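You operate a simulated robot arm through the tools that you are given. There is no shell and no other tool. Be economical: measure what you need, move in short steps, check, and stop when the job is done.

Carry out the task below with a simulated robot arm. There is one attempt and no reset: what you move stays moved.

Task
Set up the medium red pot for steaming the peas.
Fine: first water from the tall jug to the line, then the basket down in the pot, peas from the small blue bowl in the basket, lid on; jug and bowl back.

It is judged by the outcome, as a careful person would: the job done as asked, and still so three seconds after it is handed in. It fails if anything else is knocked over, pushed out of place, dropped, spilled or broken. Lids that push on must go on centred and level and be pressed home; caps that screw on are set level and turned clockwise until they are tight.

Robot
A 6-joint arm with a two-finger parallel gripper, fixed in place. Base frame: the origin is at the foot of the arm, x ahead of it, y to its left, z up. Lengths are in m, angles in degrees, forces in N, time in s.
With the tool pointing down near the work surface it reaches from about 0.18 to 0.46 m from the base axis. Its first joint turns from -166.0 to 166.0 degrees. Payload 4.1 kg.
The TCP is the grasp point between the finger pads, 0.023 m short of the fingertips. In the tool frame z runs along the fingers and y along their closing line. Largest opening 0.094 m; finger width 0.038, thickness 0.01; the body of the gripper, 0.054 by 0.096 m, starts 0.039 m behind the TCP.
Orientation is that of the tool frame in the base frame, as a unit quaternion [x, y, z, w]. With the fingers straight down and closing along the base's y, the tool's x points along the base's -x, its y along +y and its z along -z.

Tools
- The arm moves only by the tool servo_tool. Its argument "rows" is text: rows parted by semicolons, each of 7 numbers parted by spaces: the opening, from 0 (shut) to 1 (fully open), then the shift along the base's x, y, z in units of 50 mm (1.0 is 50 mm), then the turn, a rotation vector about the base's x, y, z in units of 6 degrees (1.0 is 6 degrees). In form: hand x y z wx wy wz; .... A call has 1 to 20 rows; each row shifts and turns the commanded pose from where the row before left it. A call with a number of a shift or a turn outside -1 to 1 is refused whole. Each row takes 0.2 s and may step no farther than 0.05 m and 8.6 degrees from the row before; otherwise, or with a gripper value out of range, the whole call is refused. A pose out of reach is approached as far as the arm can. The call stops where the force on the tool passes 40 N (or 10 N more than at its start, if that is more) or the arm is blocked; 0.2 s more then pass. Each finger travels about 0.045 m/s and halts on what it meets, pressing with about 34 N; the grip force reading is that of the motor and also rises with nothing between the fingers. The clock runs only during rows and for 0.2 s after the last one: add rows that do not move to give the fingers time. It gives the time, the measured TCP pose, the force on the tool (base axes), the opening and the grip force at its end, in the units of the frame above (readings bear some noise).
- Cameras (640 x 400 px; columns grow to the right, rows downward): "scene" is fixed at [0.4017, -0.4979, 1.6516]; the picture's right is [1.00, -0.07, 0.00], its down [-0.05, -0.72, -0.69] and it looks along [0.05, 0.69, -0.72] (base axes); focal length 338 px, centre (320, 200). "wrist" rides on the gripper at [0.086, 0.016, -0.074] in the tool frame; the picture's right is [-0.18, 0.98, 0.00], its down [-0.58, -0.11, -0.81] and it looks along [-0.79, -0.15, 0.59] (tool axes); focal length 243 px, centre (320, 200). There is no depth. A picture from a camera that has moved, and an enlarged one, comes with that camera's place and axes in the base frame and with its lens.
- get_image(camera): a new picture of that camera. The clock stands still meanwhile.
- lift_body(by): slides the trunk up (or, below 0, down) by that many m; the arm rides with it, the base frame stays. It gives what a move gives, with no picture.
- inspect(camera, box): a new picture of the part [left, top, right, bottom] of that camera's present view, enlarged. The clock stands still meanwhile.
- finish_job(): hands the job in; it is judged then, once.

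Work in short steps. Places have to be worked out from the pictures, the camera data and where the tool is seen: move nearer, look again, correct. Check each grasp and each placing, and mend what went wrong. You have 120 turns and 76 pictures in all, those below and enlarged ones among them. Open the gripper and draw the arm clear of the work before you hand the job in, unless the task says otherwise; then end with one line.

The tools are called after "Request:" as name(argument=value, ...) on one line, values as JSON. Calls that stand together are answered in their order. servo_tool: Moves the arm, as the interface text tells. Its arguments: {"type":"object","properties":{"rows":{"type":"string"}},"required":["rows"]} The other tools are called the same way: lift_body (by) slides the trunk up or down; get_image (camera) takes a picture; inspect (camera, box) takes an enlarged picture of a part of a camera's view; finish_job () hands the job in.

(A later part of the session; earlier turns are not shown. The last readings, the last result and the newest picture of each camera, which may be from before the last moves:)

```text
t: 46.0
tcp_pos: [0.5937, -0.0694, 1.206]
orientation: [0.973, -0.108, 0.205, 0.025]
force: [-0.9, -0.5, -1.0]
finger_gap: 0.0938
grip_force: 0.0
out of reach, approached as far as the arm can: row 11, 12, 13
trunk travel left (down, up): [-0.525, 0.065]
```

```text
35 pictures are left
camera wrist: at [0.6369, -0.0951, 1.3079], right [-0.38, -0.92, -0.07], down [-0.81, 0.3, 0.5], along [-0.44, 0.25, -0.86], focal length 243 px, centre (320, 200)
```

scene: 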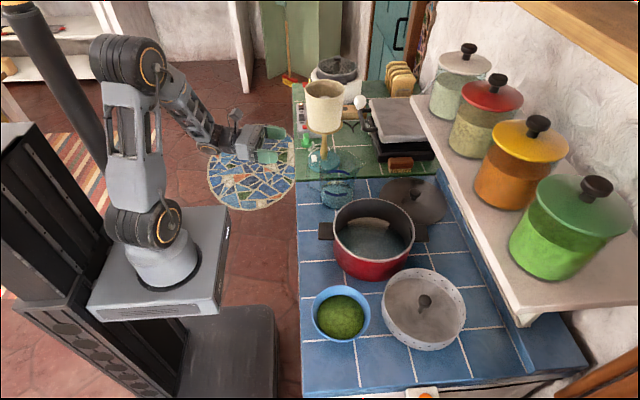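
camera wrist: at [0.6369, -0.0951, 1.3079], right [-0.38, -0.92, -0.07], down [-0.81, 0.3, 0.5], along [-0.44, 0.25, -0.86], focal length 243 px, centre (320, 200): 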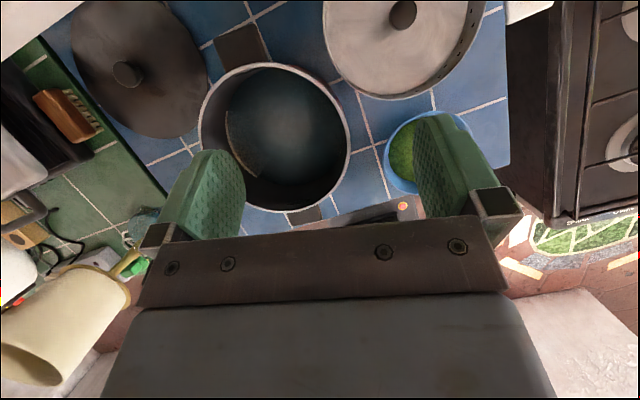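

The knob position (0.652, -0.174) is confirmed from here, and the pot centre is about (0.572, 0.0235). The arm is near its reach limit this high, so I raise the trunk, then go above the knob.

Request:
lift_body(by=0.06)

Request:
servo_tool(rows="1 0 -0.5 -0.5 0 0 0;1 0 -0.5 -0.6 0 0 0;1 0 -0.5 -0.7 0 0 0;1 0 -0.5 -0.8 0 0 0;1 0.2 0 -0.6 0 0 0;1 0.2 0 0 0 0 0;1 0 0 0 0 0 0")

Request:
get_image(camera="wrist")

```text
t: 47.0
tcp_pos: [0.5921, -0.0671, 1.2644]
orientation: [0.972, -0.108, 0.206, 0.025]
force: [0.4, 0.4, -0.1]
finger_gap: 0.0938
grip_force: 0.1
trunk travel left (down, up): [-0.585, 0.005]
```

```text
t: 48.6
tcp_pos: [0.6202, -0.0925, 1.0972]
orientation: [0.972, -0.111, 0.205, 0.029]
force: [-0.8, -0.1, -0.1]
finger_gap: 0.0938
grip_force: 0.1
out of reach, approached as far as the arm can: row 1, 2, 3, 4
trunk travel left (down, up): [-0.585, 0.005]
```

```text
34 pictures are left
camera wrist: at [0.664, -0.1194, 1.2005], right [-0.39, -0.92, -0.06], down [-0.81, 0.31, 0.5], along [-0.44, 0.25, -0.86], focal length 243 px, centre (320, 200)
```

wrist: 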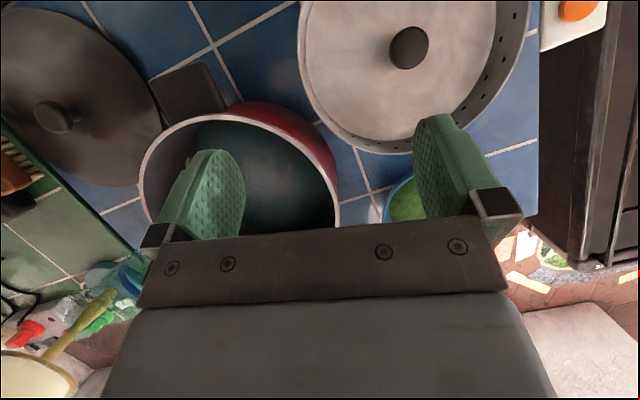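

Knob again at (0.650, -0.173). I line up on the tool axis above it, then descend onto it in the same call's end, stopping short first.

Request:
servo_tool(rows="1 0.05 -0.7 0 0 0 0;1 0.05 -0.7 -0.3 0 0 0;1 0 -0.1 -0.7 0 0 0;1 0 0 -0.3 0 0 0;1 0 0 0 0 0 0")

Request:
get_image(camera="wrist")

```text
t: 49.8
tcp_pos: [0.6297, -0.1027, 1.0296]
orientation: [0.97, -0.111, 0.213, 0.029]
force: [4.3, -0.4, 37.7]
finger_gap: 0.0941
grip_force: 0.1
out of reach, approached as far as the arm can: row 1, 2, 3
trunk travel left (down, up): [-0.585, 0.005]
```

```text
33 pictures are left
camera wrist: at [0.6717, -0.1287, 1.1333], right [-0.39, -0.92, -0.07], down [-0.82, 0.31, 0.49], along [-0.43, 0.24, -0.87], focal length 243 px, centre (320, 200)
```

wrist: 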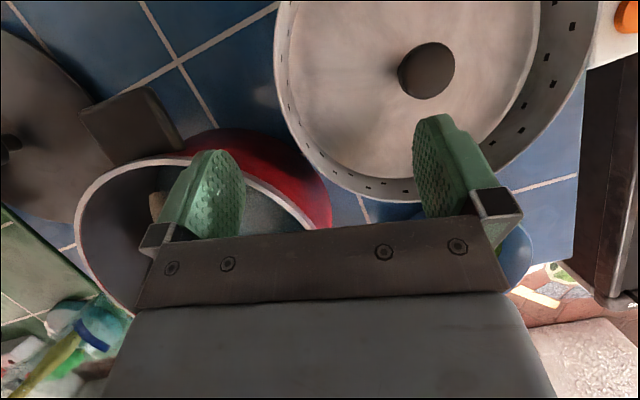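

The reach limit kept the hand from moving sideways and a finger is touching the pot rim. I lift straight back up at once.

Request:
servo_tool(rows="1 0 0 0.3 0 0 0;1 0 0 0.5 0 0 0;1 0 0 0.5 0 0 0;1 0 0 0 0 0 0")

Request:
get_image(camera="wrist")

Request:
get_image(camera="scene")

```text
t: 50.8
tcp_pos: [0.6293, -0.0934, 1.0864]
orientation: [0.972, -0.111, 0.205, 0.029]
force: [-0.1, -0.8, 0.2]
finger_gap: 0.0941
grip_force: 0.1
out of reach, approached as far as the arm can: row 1, 3
trunk travel left (down, up): [-0.585, 0.005]
```

```text
32 pictures are left
camera wrist: at [0.6737, -0.1206, 1.1898], right [-0.39, -0.92, -0.06], down [-0.81, 0.31, 0.5], along [-0.44, 0.25, -0.86], focal length 243 px, centre (320, 200)
```

wrist: 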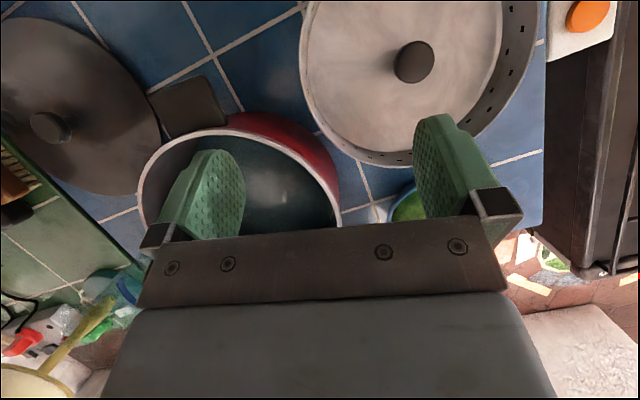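

```text
31 pictures are left
```

scene: 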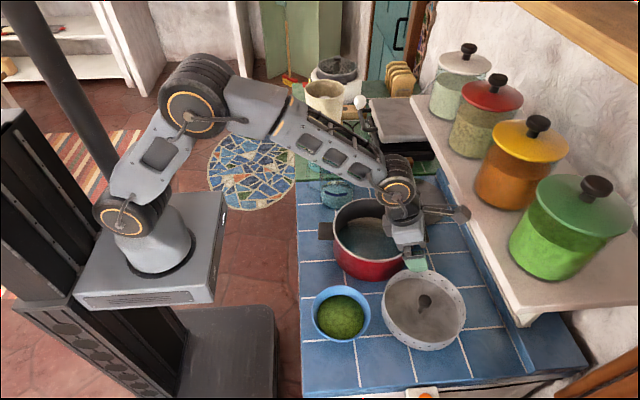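

Nothing was displaced. The restriction is the last wrist joint near its limit after my half turn, so I move up and back, point straight down, and unwind the half turn.

Request:
servo_tool(rows="1 -0.2 0.1 0.6 0 0 0;1 -0.5 0.2 0.6 0 0 0;1 -0.5 0.1 0.5 0.208 0.978 0;1 -0.5 0 0.3 0.208 0.978 0;1 -0.3 0 0 0.208 0.978 0;1 0 0 0 0.208 0.978 0;1 0 0 0 0 0 -1;1 0 0 0 0 0 -1;1 0 0 0 0 0 -1;1 0 0 0 0 0 -1;1 0 0 0 0 0 -1;1 0 0 0 0 0 -1;1 0 0 0 0 0 -1;1 0 0 0 0 0 -1;1 0 0 0 0 0 -1;1 0 0 0 0 0 -1;1 0 0 0 0 0 -1;1 0 0 0 0 0 -1;1 0 0 0 0 0 -1;1 0 0 0 0 0 -1")

Request:
servo_tool(rows="1 0 -0.3 0 0 0 -1;1 0 -0.3 0 0 0 -1;1 0 -0.3 0 0 0 -1;1 0 -0.3 0 0 0 -1;1 0 -0.3 0 0 0 -1;1 0 -0.3 0 0 0 -1;1 0 -0.3 0 0 0 -1;1 0 -0.3 0 0 0 -1;1 0 0 0 0 0 -1;1 0 0 0 0 0 -1;1 0 0 0 0 0 -1;1 0 0 0 0 0 -1;1 0 0 0 0 0 -1;1 0 0 0 0 0 -1;1 0 0 0 0 0 -1;1 0 0 0 0 0 -1;1 0 0 0 0 0 0")

```text
t: 55.0
tcp_pos: [0.5312, -0.0509, 1.1851]
orientation: [-0.664, 0.748, 0.005, -0.002]
force: [0.6, 0.2, 0.3]
finger_gap: 0.094
grip_force: 0.1
out of reach, approached as far as the arm can: row 4, 5, 6
trunk travel left (down, up): [-0.585, 0.005]
```

```text
t: 58.6
tcp_pos: [0.5324, -0.1708, 1.1845]
orientation: [0.109, 0.994, 0.006, 0.001]
force: [0.3, 0.1, 0.0]
finger_gap: 0.0939
grip_force: 0.0
trunk travel left (down, up): [-0.585, 0.005]
```

Now unwound and pointing down. I advance above the knob.

Request:
servo_tool(rows="1 0.6 0 -0.3 0 0 0;1 0.6 0 -0.3 0 0 0;1 0.6 0 -0.3 0 0 0;1 0.5 0 -0.3 0 0 0;1 0 0 0 0 0 0")

Request:
get_image(camera="wrist")

```text
t: 59.8
tcp_pos: [0.6473, -0.1712, 1.1269]
orientation: [0.11, 0.994, 0.005, 0.001]
force: [-0.3, 0.0, 0.3]
finger_gap: 0.0936
grip_force: 0.1
trunk travel left (down, up): [-0.585, 0.005]
```

```text
30 pictures are left
camera wrist: at [0.5661, -0.1385, 1.2011], right [0.39, 0.92, 0.01], down [0.54, -0.24, 0.81], along [0.74, -0.31, -0.59], focal length 243 px, centre (320, 200)
```

wrist: 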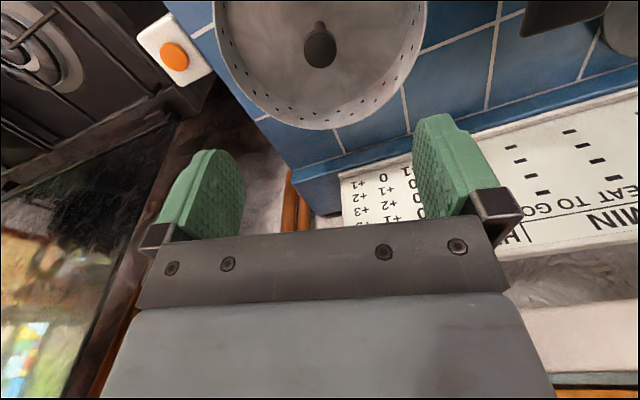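

Knob at ≈(0.648, -0.172); directly below. I descend to the knob and close.

Request:
servo_tool(rows="0.8 0.01 0 -0.7 0 0 0;0.8 0 0 -0.7 0 0 0;0.8 0 0 -0.6 0 0 0;0.8 0 0 -0.6 0 0 0;0.8 0 0 -0.3 0 0 0;0.8 0 0 -0.2 0 0 0;0.8 0 0 0 0 0 0")

Request:
get_image(camera="wrist")

```text
t: 61.4
tcp_pos: [0.6481, -0.1705, 0.971]
orientation: [0.11, 0.994, 0.005, 0.001]
force: [0.8, 0.1, -0.6]
finger_gap: 0.0753
grip_force: 0.1
trunk travel left (down, up): [-0.585, 0.005]
```

```text
29 pictures are left
camera wrist: at [0.5665, -0.1377, 1.0452], right [0.39, 0.92, 0.01], down [0.54, -0.24, 0.81], along [0.74, -0.31, -0.59], focal length 243 px, centre (320, 200)
```

wrist: 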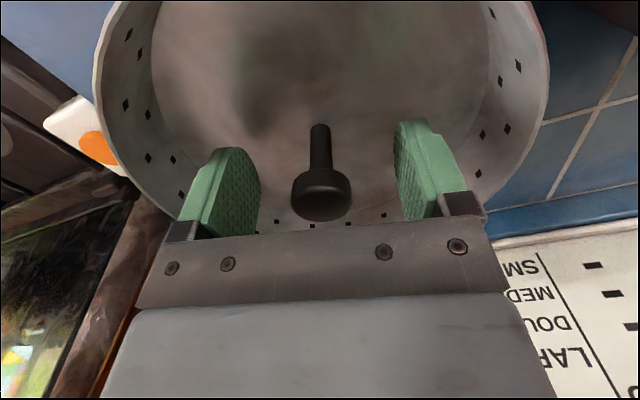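

The knob sits right between the fingers. I close on it and lift slightly.

Request:
servo_tool(rows="0.5 0 0 0.04 0 0 0;0.2 0 0 0 0 0 0;0 0 0 0 0 0 0;0 0 0 0 0 0 0;0 0 0 0 0 0 0;0 0 0 0.1 0 0 0;0 0 0 0.2 0 0 0;0 0 0 0.3 0 0 0;0 0 0 0 0 0 0")

Request:
get_image(camera="scene")

```text
t: 63.4
tcp_pos: [0.6484, -0.1711, 1.0018]
orientation: [0.11, 0.994, 0.006, 0.001]
force: [0.0, 0.5, -2.3]
finger_gap: 0.0266
grip_force: 33.7
trunk travel left (down, up): [-0.585, 0.005]
```

```text
28 pictures are left
```

scene: 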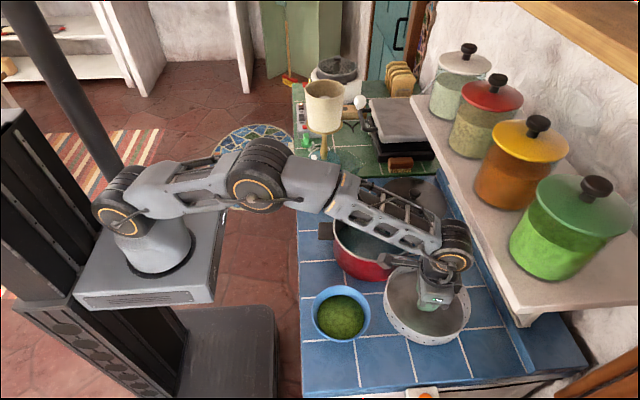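

Basket is held (≈0.23 kg). I raise it above pot-rim height and carry it over the pot centre.

Request:
servo_tool(rows="0 0 0 0.5 0 0 0;0 0 0 0.7 0 0 0;0 0 0 0.7 0 0 0;0 0 0 0.66 0 0 0;0 -0.1 0.3 0 0 0 0;0 -0.2 0.55 0 0 0 0;0 -0.3 0.7 0 0 0 0;0 -0.3 0.7 0 0 0 0;0 -0.3 0.7 0 0 0 0;0 -0.2 0.55 0 0 0 0;0 -0.15 0.38 0 0 0 0;0 0 0 0 0 0 0")

Request:
get_image(camera="wrist")

Request:
inspect(camera="scene", box=[300, 150, 460, 290])

```text
t: 66.0
tcp_pos: [0.57, 0.0233, 1.1312]
orientation: [0.11, 0.994, 0.006, 0.001]
force: [-0.1, 0.6, -2.7]
finger_gap: 0.0265
grip_force: 34.3
trunk travel left (down, up): [-0.585, 0.005]
```

```text
27 pictures are left
camera wrist: at [0.4897, 0.0564, 1.2051], right [0.39, 0.92, 0.01], down [0.54, -0.24, 0.81], along [0.74, -0.31, -0.59], focal length 243 px, centre (320, 200)
```

wrist: 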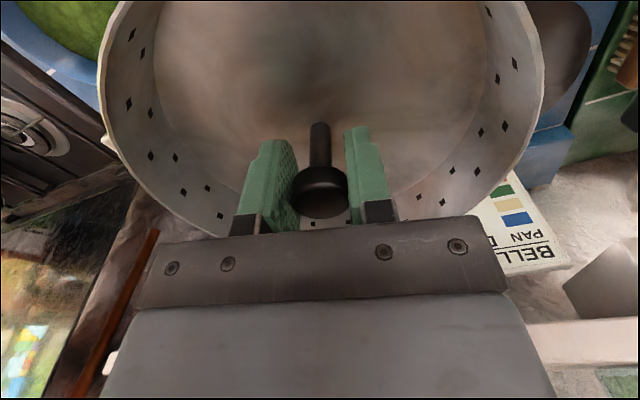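

```text
2.86 times, centred on (380, 220) of scene
camera zoom: at [0.4017, -0.4979, 1.6516], right [1.0, -0.07, 0.0], down [-0.05, -0.72, -0.69], along [0.05, 0.69, -0.72], focal length 966 px, centre (149, 143)
```

zoom: 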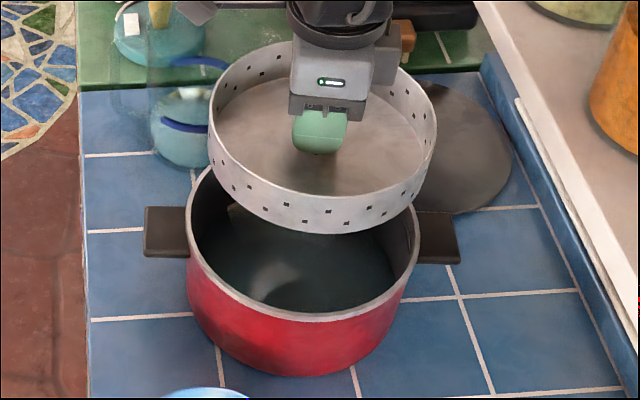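

The basket hangs over the pot nearly centred (about 3 mm too far +x), with several mm clearance. I correct 2 mm and lower it into the pot gradually.

Request:
servo_tool(rows="0 -0.04 0 -0.2 0 0 0;0 0 0 -0.4 0 0 0;0 0 0 -0.4 0 0 0;0 0 0 -0.4 0 0 0;0 0 0 -0.3 0 0 0;0 0 0 -0.2 0 0 0;0 0 0 0 0 0 0")

Request:
inspect(camera="scene", box=[300, 150, 460, 290])

```text
t: 67.6
tcp_pos: [0.5682, 0.0224, 1.0344]
orientation: [0.111, 0.994, 0.004, 0.002]
force: [-0.2, 0.5, -2.3]
finger_gap: 0.0273
grip_force: 34.3
trunk travel left (down, up): [-0.585, 0.005]
```

```text
2.86 times, centred on (380, 220) of scene
camera zoom: at [0.4017, -0.4979, 1.6516], right [1.0, -0.07, 0.0], down [-0.05, -0.72, -0.69], along [0.05, 0.69, -0.72], focal length 966 px, centre (149, 143)
```

zoom: 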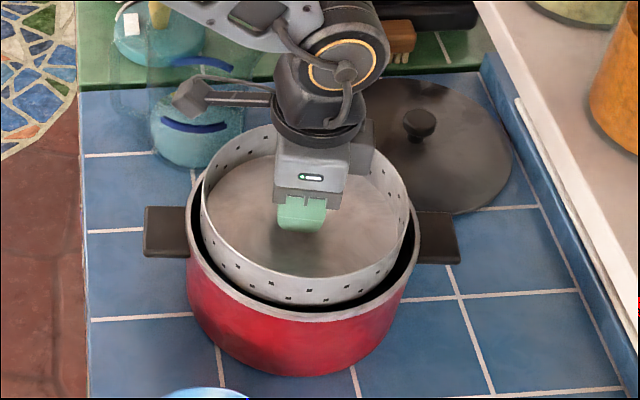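

The basket is entering freely, with gaps all round. I keep lowering in small steps until it rests.

Request:
servo_tool(rows="0 0.01 0 -0.25 0 0 0;0 0 0 -0.25 0 0 0;0 0 0 -0.2 0 0 0;0 0 0 -0.1 0 0 0;0 0 0 0 0 0 0")

```text
t: 68.8
tcp_pos: [0.5673, 0.0224, 0.9955]
orientation: [0.11, 0.994, 0.004, 0.002]
force: [-0.4, -0.1, -2.2]
finger_gap: 0.0267
grip_force: 34.1
trunk travel left (down, up): [-0.585, 0.005]
```

Request:
servo_tool(rows="0 0 0 -0.1 0 0 0;0 0 0 -0.06 0 0 0;0 0 0 -0.06 0 0 0;0 0 0 0 0 0 0")

Request:
inspect(camera="scene", box=[300, 150, 460, 290])

```text
t: 69.8
tcp_pos: [0.5692, 0.0242, 0.985]
orientation: [0.11, 0.994, 0.004, 0.001]
force: [-0.4, -0.4, -1.8]
finger_gap: 0.0266
grip_force: 34.0
trunk travel left (down, up): [-0.585, 0.005]
```

```text
2.86 times, centred on (380, 220) of scene
camera zoom: at [0.4017, -0.4979, 1.6516], right [1.0, -0.07, 0.0], down [-0.05, -0.72, -0.69], along [0.05, 0.69, -0.72], focal length 966 px, centre (149, 143)
```

zoom: 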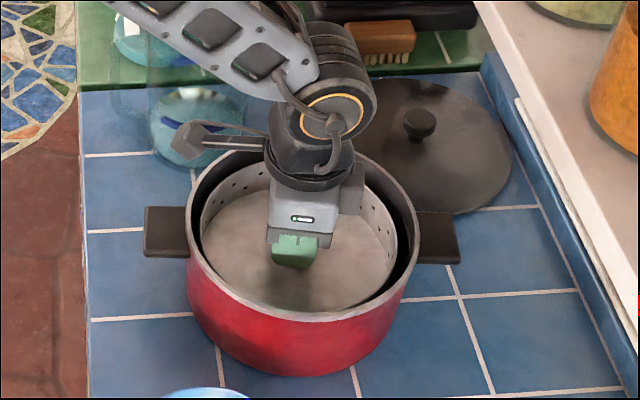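

Centred and nearly down. I continue in small steps to contact.

Request:
servo_tool(rows="0 0 0 -0.06 0 0 0;0 0 0 -0.06 0 0 0;0 0 0 -0.06 0 0 0;0 0 0 0 0 0 0")

```text
t: 70.8
tcp_pos: [0.5687, 0.0245, 0.9775]
orientation: [0.11, 0.994, 0.005, 0.004]
force: [0.9, 3.0, 19.1]
finger_gap: 0.027
grip_force: 33.6
trunk travel left (down, up): [-0.585, 0.005]
```

It rests on the pot's floor/support (contact at z≈0.979). I release and rise straight up.

Request:
servo_tool(rows="0 0 0 0.04 0 0 0;0.4 0 0 0 0 0 0;0.6 0 0 0 0 0 0;0.7 0 0 0 0 0 0;0.7 0 0 0.3 0 0 0;0.7 0 0 0.6 0 0 0;0.7 0 0 0.8 0 0 0;0.7 0 0 0.8 0 0 0;0.7 -0.3 -0.6 0.6 0 0 0;1 -0.6 -0.6 0 0 0 0;1 -0.7 -0.6 0 0 0 0;1 -0.7 -0.6 0 0 0 0;1 -0.7 -0.6 0 0 0 0;1 -0.4 -0.4 0 0 0 0;1 0 0 0 0 0 0")

Request:
get_image(camera="scene")

Request:
get_image(camera="wrist")

```text
t: 74.0
tcp_pos: [0.3977, -0.1469, 1.1336]
orientation: [0.109, 0.994, 0.004, 0.001]
force: [-0.1, -0.3, 0.6]
finger_gap: 0.0939
grip_force: 0.0
trunk travel left (down, up): [-0.585, 0.005]
```

```text
23 pictures are left
```

scene: 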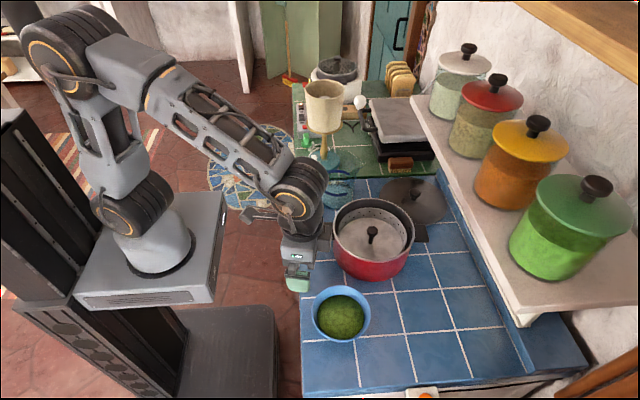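

```text
22 pictures are left
camera wrist: at [0.316, -0.1134, 1.2083], right [0.39, 0.92, 0.01], down [0.54, -0.24, 0.81], along [0.74, -0.31, -0.59], focal length 243 px, centre (320, 200)
```

wrist: 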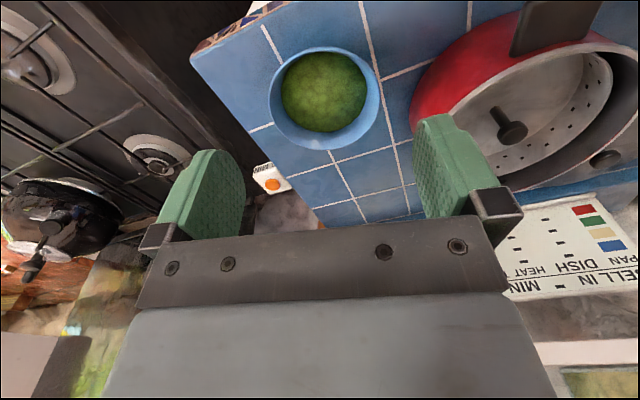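

The basket is seated, knob upright. The bowl rim centre is about (0.4715, -0.166), z≈0.93, R≈0.066. I'll pinch its far (+x) rim and later pitch the tool forward so it pours back toward the robot into the basket; so I turn the hand +102° and hover over that rim point.

Request:
servo_tool(rows="1 0.15 -0.02 0 0 0 1;1 0.15 -0.02 0 0 0 1;1 0.15 -0.02 0 0 0 1;1 0.15 -0.02 0 0 0 1;1 0.15 -0.02 0 0 0 1;1 0.15 -0.02 0 0 0 1;1 0.15 -0.02 0 0 0 1;1 0.15 -0.02 0 0 0 1;1 0.15 -0.02 0 0 0 1;1 0.15 -0.02 0 0 0 1;1 0.15 -0.02 0 0 0 1;1 0.15 -0.02 0 0 0 1;1 0.15 -0.02 0 0 0 1;1 0.15 -0.02 0 0 0 1;1 0.15 -0.02 0 0 0 1;1 0.15 -0.02 0 0 0 1;1 0.15 -0.02 0 0 0 1;0.6 0.15 -0.04 -0.5 0 0 0.08;0.6 0.15 -0.02 -0.4 0 0 0;0.6 0 0 0 0 0 0")

Request:
get_image(camera="wrist")

```text
t: 78.2
tcp_pos: [0.5407, -0.1689, 1.0885]
orientation: [-0.707, 0.708, 0.004, -0.002]
force: [-0.3, 0.8, -0.5]
finger_gap: 0.0564
grip_force: 0.1
trunk travel left (down, up): [-0.585, 0.005]
```

```text
21 pictures are left
camera wrist: at [0.5252, -0.2556, 1.1621], right [-0.98, 0.18, 0.01], down [0.12, 0.58, 0.81], along [0.14, 0.79, -0.59], focal length 243 px, centre (320, 200)
```

wrist: 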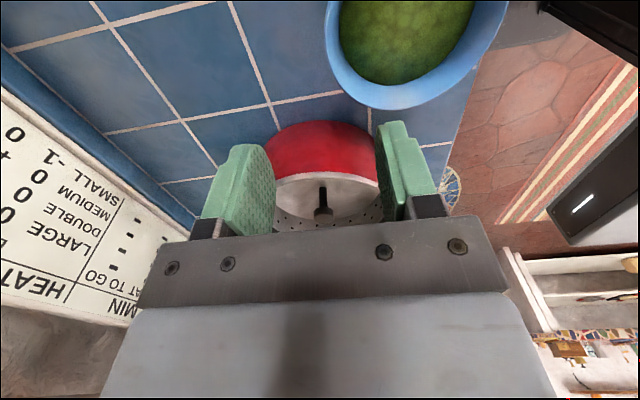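

The far rim point is at about x=0.529, y=-0.168. I shift 11 mm back and descend until the tips are just above the rim, then look.

Request:
servo_tool(rows="0.6 -0.2 0 -0.4 0 0 0;0.6 0 0 -0.7 0 0 0;0.6 0 0 -0.7 0 0 0;0.6 0 0 -0.4 0 0 0;0.6 0 0 0 0 0 0")

Request:
get_image(camera="wrist")

```text
t: 79.4
tcp_pos: [0.5301, -0.1667, 0.978]
orientation: [-0.706, 0.708, 0.004, -0.003]
force: [-0.4, 0.3, 0.0]
finger_gap: 0.0565
grip_force: 0.0
trunk travel left (down, up): [-0.585, 0.005]
```

```text
20 pictures are left
camera wrist: at [0.5151, -0.2549, 1.0514], right [-0.98, 0.19, 0.01], down [0.12, 0.58, 0.81], along [0.14, 0.79, -0.59], focal length 243 px, centre (320, 200)
```

wrist: 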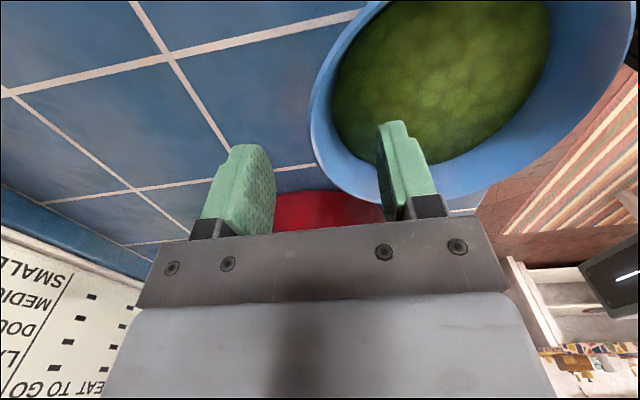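

The rim lies between the fingers. I descend 50 mm so the pads straddle the rim, then close gently.

Request:
servo_tool(rows="0.6 0 0 -0.4 0 0 0;0.6 0 0 -0.3 0 0 0;0.6 0 0 -0.25 0 0 0;0.6 0 0 0 0 0 0")

Request:
get_image(camera="wrist")

```text
t: 80.4
tcp_pos: [0.5316, -0.166, 0.9284]
orientation: [-0.707, 0.707, 0.004, -0.003]
force: [-1.4, 0.9, 4.4]
finger_gap: 0.0568
grip_force: 0.4
trunk travel left (down, up): [-0.585, 0.005]
```

```text
19 pictures are left
camera wrist: at [0.5154, -0.2543, 1.0042], right [-0.98, 0.19, 0.01], down [0.12, 0.58, 0.81], along [0.14, 0.79, -0.59], focal length 243 px, centre (320, 200)
```

wrist: 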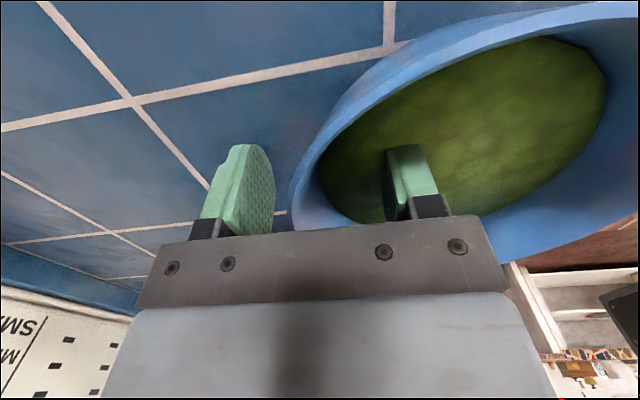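

The inner finger lightly touches the peas. I raise 3 mm and close on the rim.

Request:
servo_tool(rows="0.6 0 0 0.06 0 0 0;0.4 0 0 0 0 0 0;0.2 0 0 0 0 0 0;0 0 0 0 0 0 0;0 0 0 0 0 0 0;0 0 0 0 0 0 0;0 0 0 0 0 0 0")

Request:
servo_tool(rows="0 0 0 0.08 0 0 0;0 0 0 0.15 0 0 0;0 0 0 0.25 0 0 0;0 0 0 0 0 0 0")

Request:
get_image(camera="scene")

```text
t: 82.0
tcp_pos: [0.5291, -0.1668, 0.9349]
orientation: [-0.707, 0.707, 0.003, -0.003]
force: [-1.8, 0.4, 27.2]
finger_gap: 0.0383
grip_force: 33.6
trunk travel left (down, up): [-0.585, 0.005]
```

```text
t: 83.0
tcp_pos: [0.5283, -0.1664, 0.9582]
orientation: [-0.707, 0.707, 0.004, -0.002]
force: [-5.9, -0.2, 18.3]
finger_gap: 0.0215
grip_force: 33.8
trunk travel left (down, up): [-0.585, 0.005]
```

```text
18 pictures are left
```

scene: 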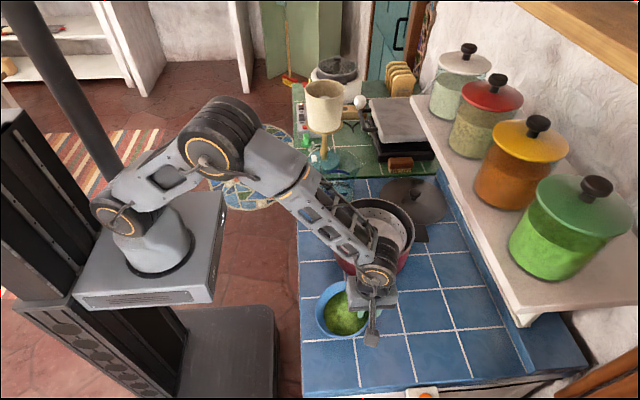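

The grip is wedging on the sloped wall rather than pinching it. I look closely before doing anything more.

Request:
get_image(camera="wrist")

```text
17 pictures are left
camera wrist: at [0.5125, -0.2539, 1.0329], right [-0.98, 0.19, 0.01], down [0.12, 0.58, 0.81], along [0.14, 0.79, -0.59], focal length 243 px, centre (320, 200)
```

wrist: 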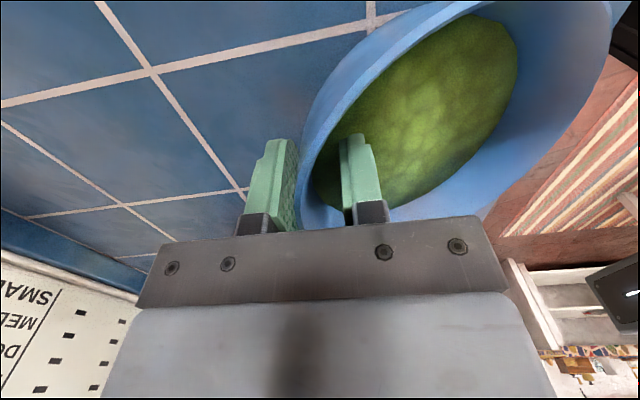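

The wall is sloped ~35°, so vertical fingers wedge. I'll release, rise, and tilt the tool 30° so the pads lie along the wall.

Request:
servo_tool(rows="0.35 0 0 0 0 0 0;0.45 0 0 0.1 0 0 0;0.5 0 0 0.4 0 0 0;0.5 0 0 0.6 0 0 0;0.5 0.1 0 0.4 0 0 0;0.5 0.15 0 0 0 1 0;0.5 0.15 0 0 0 1 0;0.5 0.15 0 0 0 1 0;0.5 0.1 0 -0.1 0 1 0;0.5 0 0 -0.2 0 1 0;0.5 0 0 0 0 0 0")

Request:
get_image(camera="wrist")

Request:
inspect(camera="scene", box=[290, 230, 450, 350])

```text
t: 85.4
tcp_pos: [0.563, -0.1675, 1.0162]
orientation: [-0.682, 0.682, 0.187, -0.187]
force: [0.2, 0.3, -0.4]
finger_gap: 0.0471
grip_force: 0.0
trunk travel left (down, up): [-0.585, 0.005]
```

```text
16 pictures are left
camera wrist: at [0.5863, -0.254, 1.0896], right [-0.85, 0.19, 0.5], down [0.51, 0.58, 0.64], along [-0.17, 0.79, -0.58], focal length 243 px, centre (320, 200)
```

wrist: 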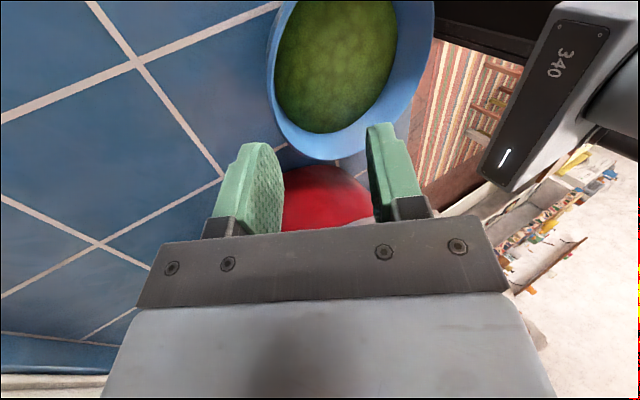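

```text
3.33 times, centred on (370, 290) of scene
camera zoom: at [0.4017, -0.4979, 1.6516], right [1.0, -0.07, 0.0], down [-0.05, -0.72, -0.69], along [0.05, 0.69, -0.72], focal length 1127 px, centre (153, -100)
```

zoom: 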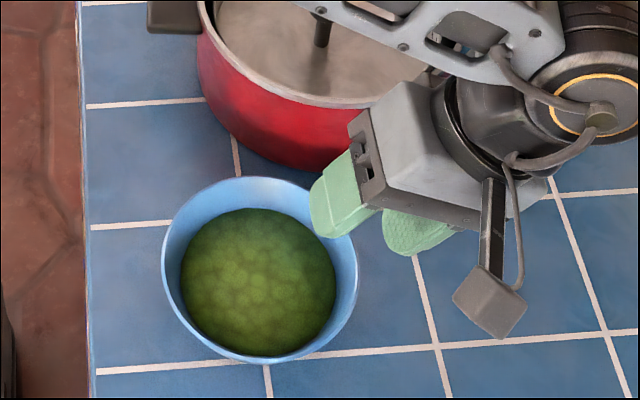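

The earlier squeeze drew the bowl ~2.5 cm toward +x; it is upright with all peas in. Its centre is now about (0.490, -0.165), so the far rim is at x≈0.558; I line up on the tilted axis and approach most of the way.

Request:
servo_tool(rows="0.5 0.4 0.02 0 0 0 0;0.5 0.32 0.02 0 0 0 0;0.5 -0.2 0 -0.346 0 0 0;0.5 -0.2 0 -0.346 0 0 0;0.5 -0.15 0 -0.26 0 0 0;0.5 0 0 0 0 0 0")

Request:
get_image(camera="wrist")

```text
t: 86.8
tcp_pos: [0.5694, -0.1638, 0.9704]
orientation: [-0.682, 0.683, 0.185, -0.184]
force: [0.0, 0.1, 0.1]
finger_gap: 0.0469
grip_force: 0.1
trunk travel left (down, up): [-0.585, 0.005]
```

```text
14 pictures are left
camera wrist: at [0.5929, -0.252, 1.0429], right [-0.85, 0.19, 0.5], down [0.5, 0.58, 0.64], along [-0.17, 0.79, -0.59], focal length 243 px, centre (320, 200)
```

wrist: 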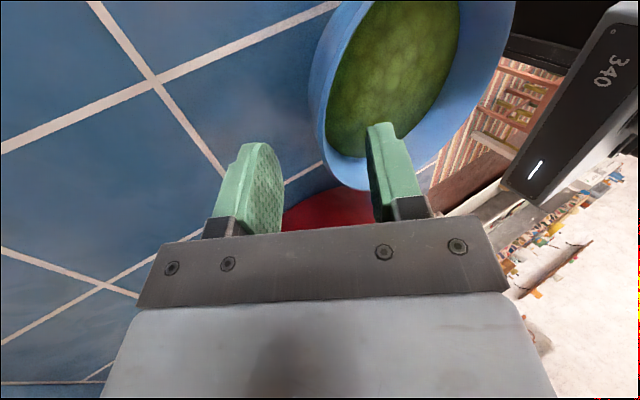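

The rim wall lies right on the finger axis. I advance the last 30 mm along the tilted axis and close.

Request:
servo_tool(rows="0.5 -0.15 0 -0.26 0 0 0;0.5 -0.15 0 -0.26 0 0 0;0.4 0 0 0 0 0 0;0.2 0 0 0 0 0 0;0 0 0 0 0 0 0;0 0 0 0 0 0 0;0 0 0 0 0 0 0")

Request:
get_image(camera="wrist")

```text
t: 88.4
tcp_pos: [0.5558, -0.1635, 0.9462]
orientation: [-0.681, 0.683, 0.186, -0.187]
force: [-0.7, -1.1, 13.3]
finger_gap: 0.011
grip_force: 34.0
trunk travel left (down, up): [-0.585, 0.005]
```

```text
13 pictures are left
camera wrist: at [0.5799, -0.2519, 1.0175], right [-0.85, 0.19, 0.5], down [0.5, 0.58, 0.64], along [-0.17, 0.79, -0.58], focal length 243 px, centre (320, 200)
```

wrist: 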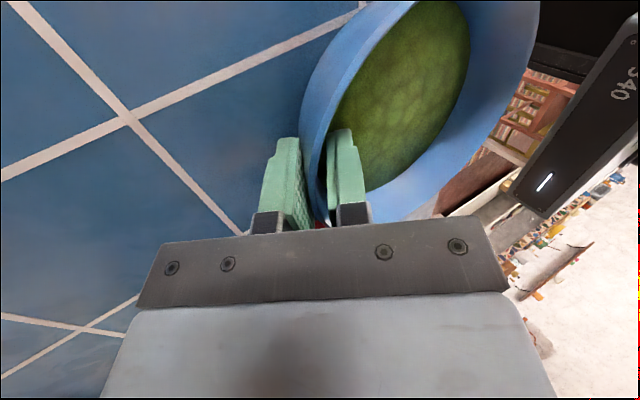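

Good pinch now (11 mm on the wall). I lift slowly and check.

Request:
servo_tool(rows="0 0 0 0.08 0 0 0;0 0 0 0.15 0 0 0;0 0 0 0.25 0 0 0;0 0 0 0.3 0 0 0;0 0 0 0 0 0 0;0 0 0 0 0 0 0")

Request:
inspect(camera="scene", box=[290, 230, 450, 350])

```text
t: 89.8
tcp_pos: [0.5569, -0.1646, 0.9823]
orientation: [-0.682, 0.682, 0.186, -0.186]
force: [0.9, 0.6, -2.9]
finger_gap: 0.0106
grip_force: 34.3
trunk travel left (down, up): [-0.585, 0.005]
```

```text
3.33 times, centred on (370, 290) of scene
camera zoom: at [0.4017, -0.4979, 1.6516], right [1.0, -0.07, 0.0], down [-0.05, -0.72, -0.69], along [0.05, 0.69, -0.72], focal length 1127 px, centre (153, -100)
```

zoom: 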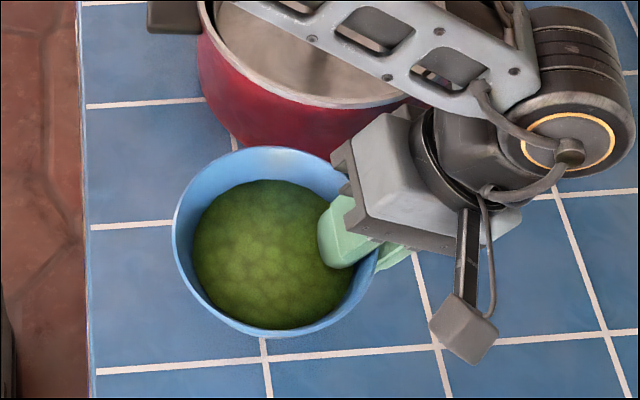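

The bowl is firmly held and level (≈0.3 kg). I raise it above the pot, tilting only 12° back, and carry it so its pouring lip is above the basket.

Request:
servo_tool(rows="0 0 0 0.4 0 0 0;0 0 0 0.6 0 0 0;0 0 0 0.7 0 0 0;0 0 0 0.7 0 -0.5 0;0 0 0 0.5 0 -0.5 0;0 0 0 0.2 0 -0.5 0;0 0 0.2 0 0 -0.5 0;0 0.1 0.45 0 0 0 0;0 0.2 0.6 0 0 0 0;0 0.3 0.6 0 0 0 0;0 0.3 0.6 0 0 0 0;0 0.3 0.6 0 0 0 0;0 0.3 0.45 0 0 0 0;0 0.2 0.26 0 0 0 0;0 0 0 0 0 0 0")

Request:
inspect(camera="scene", box=[300, 130, 480, 290])

```text
t: 92.6
tcp_pos: [0.628, 0.0057, 1.138]
orientation: [-0.696, 0.699, 0.116, -0.118]
force: [-6.7, -2.8, -2.9]
finger_gap: 0.0106
grip_force: 34.3
out of reach, approached as far as the arm can: row 14
trunk travel left (down, up): [-0.585, 0.005]
stopped in row 14: the force on the tool passed its limit (the readings are from after the stop); the commanded pose is now the measured one
```

```text
2.50 times, centred on (390, 210) of scene
camera zoom: at [0.4017, -0.4979, 1.6516], right [1.0, -0.07, 0.0], down [-0.05, -0.72, -0.69], along [0.05, 0.69, -0.72], focal length 845 px, centre (145, 175)
```

zoom: 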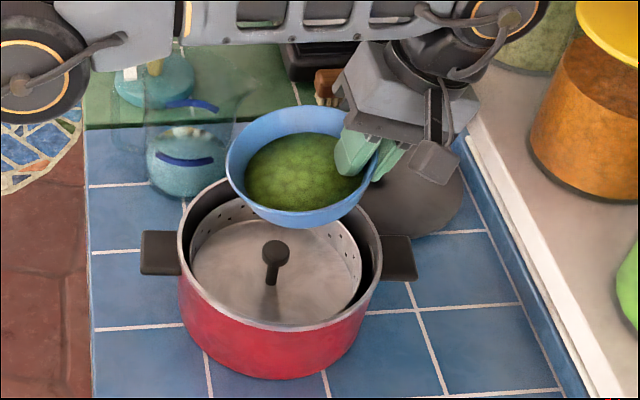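

The force stop suggests the wrist brushed something near the shelf. I back off 20 mm and check the shelf items.

Request:
servo_tool(rows="0 -0.2 0 0 0 0 0;0 -0.2 0.1 0 0 0 0;0 0 0.1 0 0 0 0;0 0 0 0 0 0 0")

Request:
get_image(camera="scene")

```text
t: 93.6
tcp_pos: [0.6087, 0.0167, 1.1375]
orientation: [-0.696, 0.699, 0.117, -0.117]
force: [-0.6, -0.1, -2.6]
finger_gap: 0.0106
grip_force: 34.2
trunk travel left (down, up): [-0.585, 0.005]
```

```text
10 pictures are left
```

scene: 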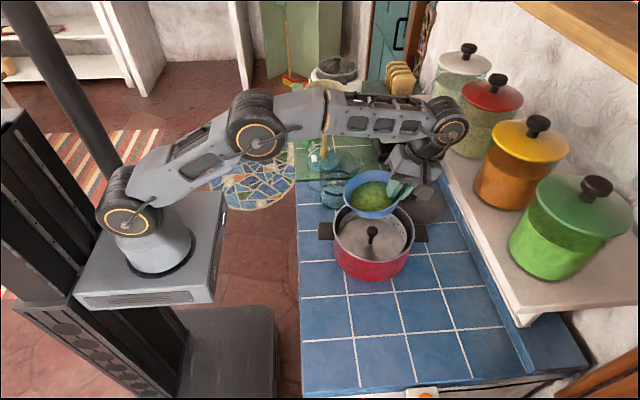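

Everything on the shelf is unmoved. I now tilt the bowl gradually while shifting it so the pouring lip stays above the basket.

Request:
servo_tool(rows="0 0.23 0.034 0 0 -0.5 0;0 0.23 0.034 0 0 -0.5 0;0 0.23 0.034 0 0 -0.5 0;0 0.23 0.034 0 0 -0.5 0;0 0.067 0 0.0375 0 -0.5 0;0 0.067 0 0.0375 0 -0.5 0;0 0.067 0 0.0375 0 -0.5 0;0 0.067 0 0.0375 0 -0.5 0;0 0.067 0 0.0375 0 -0.5 0;0 0 0 0 0 0 0")

Request:
inspect(camera="scene", box=[300, 130, 480, 290])

```text
t: 94.5
tcp_pos: [0.6393, 0.0206, 1.1372]
orientation: [-0.704, 0.705, 0.061, -0.064]
force: [-32.9, -2.9, -0.3]
finger_gap: 0.0105
grip_force: 33.9
trunk travel left (down, up): [-0.585, 0.005]
stopped in row 4: the force on the tool passed its limit (the readings are from after the stop); the commanded pose is now the measured one
```

```text
2.50 times, centred on (390, 210) of scene
camera zoom: at [0.4017, -0.4979, 1.6516], right [1.0, -0.07, 0.0], down [-0.05, -0.72, -0.69], along [0.05, 0.69, -0.72], focal length 845 px, centre (145, 175)
```

zoom: 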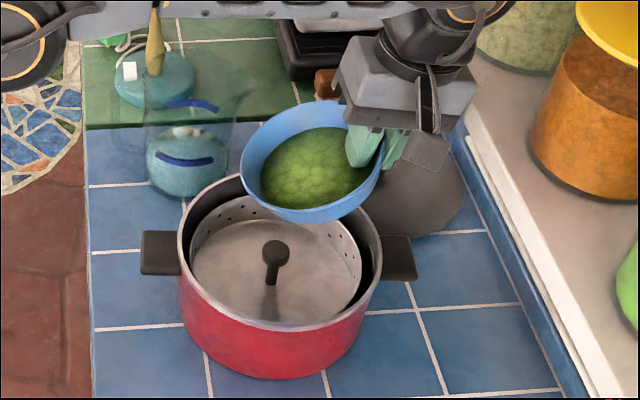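

The gripper body met the shelf's edge (shelf front is at x≈0.70 there). I'll back off and instead pour from the -y side toward +y: retreat and turn the hand -90° with the bowl kept high.

Request:
servo_tool(rows="0 -0.4 0 0 0 0 0;0 -0.4 0 0 0 0 0;0 -0.036 -0.173 0 0 0 -1;0 -0.036 -0.173 0 0 0 -1;0 -0.036 -0.173 0 0 0 -1;0 -0.036 -0.173 0 0 0 -1;0 -0.036 -0.173 0 0 0 -1;0 -0.036 -0.173 0 0 0 -1;0 -0.036 -0.173 0 0 0 -1;0 -0.036 -0.173 0 0 0 -1;0 -0.036 -0.173 0 0 0 -1;0 -0.036 -0.173 0 0 0 -1;0 -0.036 -0.173 0 0 0 -1;0 -0.036 -0.173 0 0 0 -1;0 -0.036 -0.173 0 0 0 -1;0 -0.036 -0.173 0 0 0 -1;0 -0.036 -0.173 0 0 0 -1;0 0 0 0 0 0 0")

Request:
inspect(camera="scene", box=[280, 130, 520, 290])

```text
t: 98.3
tcp_pos: [0.5786, -0.1081, 1.1328]
orientation: [0.002, 0.996, 0.087, -0.002]
force: [0.3, 0.3, -2.7]
finger_gap: 0.0106
grip_force: 34.3
trunk travel left (down, up): [-0.585, 0.005]
```

```text
2.50 times, centred on (400, 210) of scene
camera zoom: at [0.4017, -0.4979, 1.6516], right [1.0, -0.07, 0.0], down [-0.05, -0.72, -0.69], along [0.05, 0.69, -0.72], focal length 845 px, centre (120, 175)
```

zoom: 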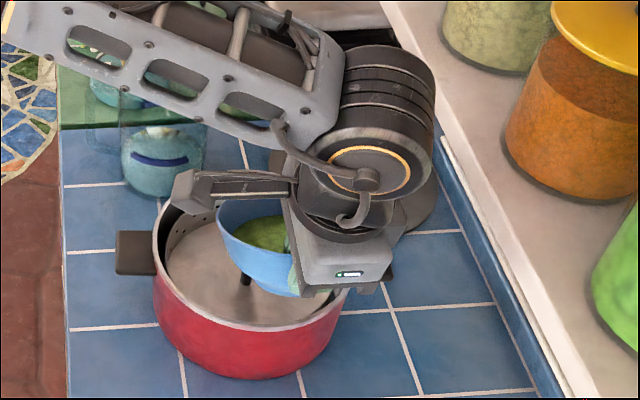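

The bowl is now on the -y side, its lip over the basket. I tilt it gradually with the lip held above the basket.

Request:
servo_tool(rows="0 -0.013 0.036 0.044 -0.5 0 0;0 -0.013 0.036 0.044 -0.5 0 0;0 -0.013 0.036 0.044 -0.5 0 0;0 -0.013 0.036 0.044 -0.5 0 0;0 -0.013 0.036 0.044 -0.5 0 0;0 -0.013 0.036 0.044 -0.5 0 0;0 -0.013 0.036 0.044 -0.5 0 0;0 -0.013 0.036 0.044 -0.5 0 0;0 -0.013 0.036 0.044 -0.5 0 0;0 0 0.125 0.068 -0.5 0 0;0 0 0.125 0.068 -0.5 0 0;0 0 0.125 0.068 -0.5 0 0;0 0 0.125 0.068 -0.5 0 0;0 0 0.125 0.068 -0.5 0 0;0 0 0.125 0.068 -0.5 0 0;0 0 0.125 0.068 -0.5 0 0;0 0 0.125 0.068 -0.5 0 0;0 0 0 0 0 0 0")

```text
t: 102.2
tcp_pos: [0.5712, -0.0432, 1.1786]
orientation: [0.002, 0.937, -0.35, -0.001]
force: [0.4, -0.6, -2.1]
finger_gap: 0.0102
grip_force: 34.3
trunk travel left (down, up): [-0.585, 0.005]
```

Tilt is ~71° and the arm tracks well; some weight has gone. I continue past 90°.

Request:
servo_tool(rows="0 0 0.134 0.016 -0.5 0 0;0 0 0.134 0.016 -0.5 0 0;0 0 0.134 0.016 -0.5 0 0;0 0 0.134 0.016 -0.5 0 0;0 0 0.134 0.016 -0.5 0 0;0 0 0.134 0.016 -0.5 0 0;0 0 0.134 0.016 -0.5 0 0;0 0 0.134 0.016 -0.5 0 0;0 0 0.134 0.016 -0.5 0 0;0 0 0.134 0.016 -0.5 0 0;0 0 0 0 0 0 0;0 0 0 0 0 0 0")

Request:
inspect(camera="scene", box=[280, 130, 520, 290])

```text
t: 104.8
tcp_pos: [0.5726, 0.0239, 1.1877]
orientation: [0.001, 0.814, -0.581, 0.001]
force: [-0.3, -0.5, -1.2]
finger_gap: 0.0102
grip_force: 34.2
trunk travel left (down, up): [-0.585, 0.005]
```

```text
2.50 times, centred on (400, 210) of scene
camera zoom: at [0.4017, -0.4979, 1.6516], right [1.0, -0.07, 0.0], down [-0.05, -0.72, -0.69], along [0.05, 0.69, -0.72], focal length 845 px, centre (120, 175)
```

zoom: 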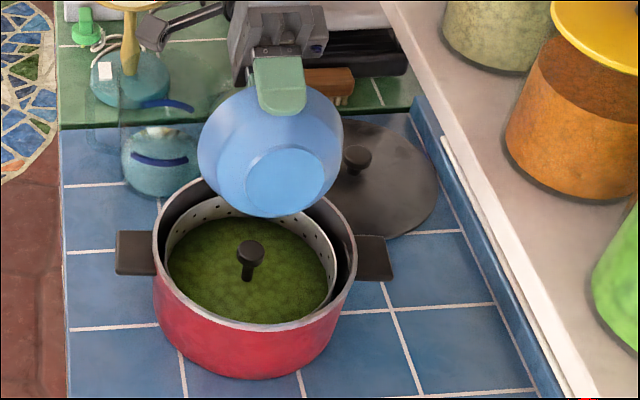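

The peas are in the basket. I tilt another 20° to empty the bowl fully, hold, and then tilt back.

Request:
servo_tool(rows="0 0 0.12 -0.02 -0.6 0 0;0 0 0.12 -0.02 -0.6 0 0;0 0 0.12 -0.02 -0.6 0 0;0 0 0.12 -0.02 -0.6 0 0;0 0 0.12 -0.02 -0.6 0 0;0 0 0.12 -0.02 -0.6 0 0;0 0 0 0 0 0 0;0 0 0 0 0 0 0;0 0 0 0 0 0 0")

Request:
servo_tool(rows="0 0 -0.12 0.04 1 0 0;0 0 -0.15 0.04 1 0 0;0 0 -0.18 0.02 1 0 0;0 0 -0.2 0 1 0 0;0 0 -0.2 0 1 0 0;0 0 -0.2 0 1 0 0;0 0 -0.2 0 1 0 0;0 0 -0.2 0 1 0 0;0 0 -0.2 0 1 0 0;0 0 -0.2 0 1 0 0;0 0 -0.2 0 1 0 0;0 0 -0.2 0 1 0 0;0 0 -0.2 0 1 0 0;0 0 -0.2 0 1 0 0;0 0 -0.2 0 1 0 0;0 0 -0.2 0 1 0 0;0 0 -0.2 0 1 0 0;0 0 -0.2 0 1 0 0;0 0 -0.2 0 1 0 0;0 0 0 0 1 0 0")

```text
t: 106.8
tcp_pos: [0.5708, 0.06, 1.1825]
orientation: [-0.003, -0.691, 0.723, 0.0]
force: [-0.4, 0.5, -1.9]
finger_gap: 0.0104
grip_force: 34.0
trunk travel left (down, up): [-0.585, 0.005]
```

```text
t: 111.0
tcp_pos: [0.5717, -0.1219, 1.1864]
orientation: [0.002, 0.971, 0.238, -0.001]
force: [0.0, 0.2, -2.0]
finger_gap: 0.0105
grip_force: 34.5
trunk travel left (down, up): [-0.585, 0.005]
```

The bowl is nearly level again and emptied. I level it fully and carry it to its original spot, centre ≈ (0.468, -0.166), lowering most of the way.

Request:
servo_tool(rows="0 -0.3 -0.35 0 0.4 0 0;0 -0.45 -0.45 0 0 0 0;0 -0.5 -0.5 0 0 0 0;0 -0.5 -0.5 0 0 0 0;0 -0.33 -0.4 0 0 0 0;0 0 0 0 0 0 0;0 0 0 -0.4 0 0 0;0 0 0 -0.7 0 0 0;0 0 0 -0.7 0 0 0;0 0 0 -0.7 0 0 0;0 0 0 -0.7 0 0 0;0 0 0 -0.6 0 0 0;0 0 0 -0.4 0 0 0;0 0 0 -0.2 0 0 0;0 0 0 0 0 0 0")

Request:
servo_tool(rows="0 0 0 -0.1 0 0 0;0 0 0 -0.1 0 0 0;0 0 0 0 0 0 0")

```text
t: 114.2
tcp_pos: [0.467, -0.2333, 0.9666]
orientation: [0.001, 0.966, 0.257, -0.002]
force: [1.1, -1.1, -1.8]
finger_gap: 0.0106
grip_force: 34.4
trunk travel left (down, up): [-0.585, 0.005]
```

```text
t: 115.0
tcp_pos: [0.4686, -0.2307, 0.9566]
orientation: [0.0, 0.966, 0.257, -0.001]
force: [0.7, 0.1, -2.2]
finger_gap: 0.0102
grip_force: 33.6
trunk travel left (down, up): [-0.585, 0.005]
```

Still hanging; I go down in 3 mm steps until it touches the counter (expected near z 0.945).

Request:
servo_tool(rows="0 0 0 -0.06 0 0 0;0 0 0 -0.06 0 0 0;0 0 0 -0.06 0 0 0;0 0 0 0 0 0 0")

Request:
inspect(camera="scene", box=[280, 180, 480, 380])

```text
t: 116.0
tcp_pos: [0.4682, -0.2307, 0.9487]
orientation: [0.002, 0.966, 0.257, -0.001]
force: [0.9, -1.1, 5.1]
finger_gap: 0.0106
grip_force: 34.0
trunk travel left (down, up): [-0.585, 0.005]
```

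```text
2.00 times, centred on (380, 280) of scene
camera zoom: at [0.4017, -0.4979, 1.6516], right [1.0, -0.07, 0.0], down [-0.05, -0.72, -0.69], along [0.05, 0.69, -0.72], focal length 676 px, centre (200, 40)
```

zoom: 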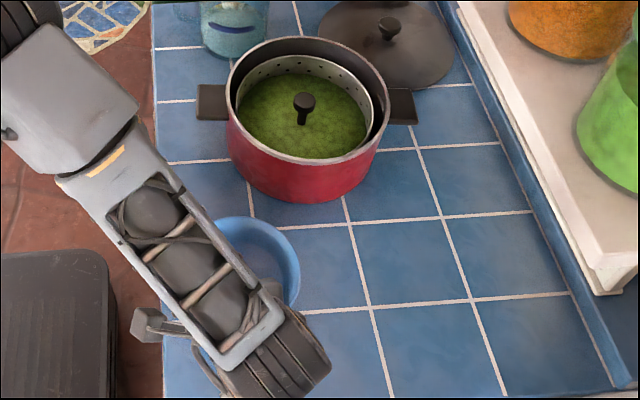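

The bowl touches down. I release, back out along the tilted axis, and straighten the hand while rising clear.

Request:
servo_tool(rows="0.15 0 0 0 0 0 0;0.3 0 0 0 0 0 0;0.35 0 0 0 0 0 0;0.35 0 -0.15 0.26 0 0 0;0.35 0 -0.25 0.43 0 0 0;0.35 0 -0.3 0.52 0 0 0;0.5 0 -0.2 0.8 0 0 0;1 0 0 0.9 -1 0 0;1 0.1 0.3 0.7 -1 0 0;1 0.2 0.5 0.5 -1 0 0;1 0.3 0.6 0.3 -1 0 0;1 0.3 0.7 0 -1 0 0.5;1 0.3 0.7 0 0 0 1;1 0.3 0.7 0 0 0 1;1 0.3 0.7 0 0.259 -0.966 0;1 0.3 0.7 0 0.259 -0.966 0;1 0.3 0.7 0 0.259 -0.966 0;1 0.3 0.7 0 0.259 -0.966 0;1 0.3 0.7 0 0.04 -0.16 0;1 0 0 0 0 0 0")

```text
t: 120.2
tcp_pos: [0.6172, 0.0747, 1.1692]
orientation: [-0.126, 0.969, 0.027, 0.212]
force: [0.1, -0.5, 0.4]
finger_gap: 0.0938
grip_force: 0.1
trunk travel left (down, up): [-0.585, 0.005]
```

Pose as planned (25° forward). I turn slightly more toward the lid, staying clear of the jug's spout and shelf, and approach to 10 cm short of the lid knob.

Request:
servo_tool(rows="1 0.1 0.2 -0.1 0 0 0.7;1 0.2 0.4 -0.3 0 0 0.63;1 0.3 0.45 -0.3 0 0 0;1 0.36 0.45 -0.28 0 0 0;1 0.3 0.24 -0.6 0 0 0;1 0.29 0.24 -0.6 0 0 0;1 0 0 -0.58 0 0 0;1 0 0 0 0 0 0")

Request:
get_image(camera="wrist")

```text
t: 122.0
tcp_pos: [0.6943, 0.171, 1.0307]
orientation: [-0.193, 0.958, 0.041, 0.21]
force: [0.8, -0.5, 0.5]
finger_gap: 0.0938
grip_force: 0.1
trunk travel left (down, up): [-0.585, 0.005]
```

```text
5 pictures are left
camera wrist: at [0.5862, 0.143, 1.0627], right [-0.23, 0.97, 0.08], down [0.22, -0.03, 0.98], along [0.95, 0.24, -0.21], focal length 243 px, centre (320, 200)
```

wrist: 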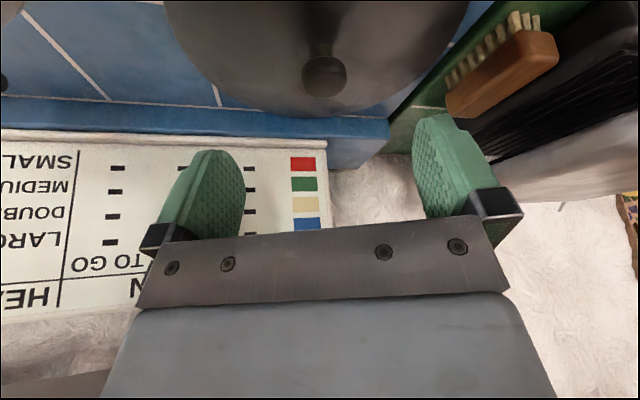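

The lid knob projects to (0.732, 0.190, 0.94), centred between the fingers. I advance along the tool axis and close on it.

Request:
servo_tool(rows="0.8 0.18 0.09 -0.43 0 0 0;0.8 0.18 0.09 -0.43 0 0 0;0.8 0.18 0.09 -0.43 0 0 0;0.8 0.18 0.09 -0.43 0 0 0;0.8 0 0 0 0 0 0;0.4 0 0 0 0 0 0;0.2 0 0 0 0 0 0;0 0 0 0 0 0 0;0 0 0 0 0 0 0;0 0 0 0 0 0 0")

```text
t: 124.2
tcp_pos: [0.7304, 0.1909, 0.9438]
orientation: [-0.193, 0.958, 0.041, 0.21]
force: [0.3, -1.2, 1.0]
finger_gap: 0.0331
grip_force: 34.3
trunk travel left (down, up): [-0.585, 0.005]
```

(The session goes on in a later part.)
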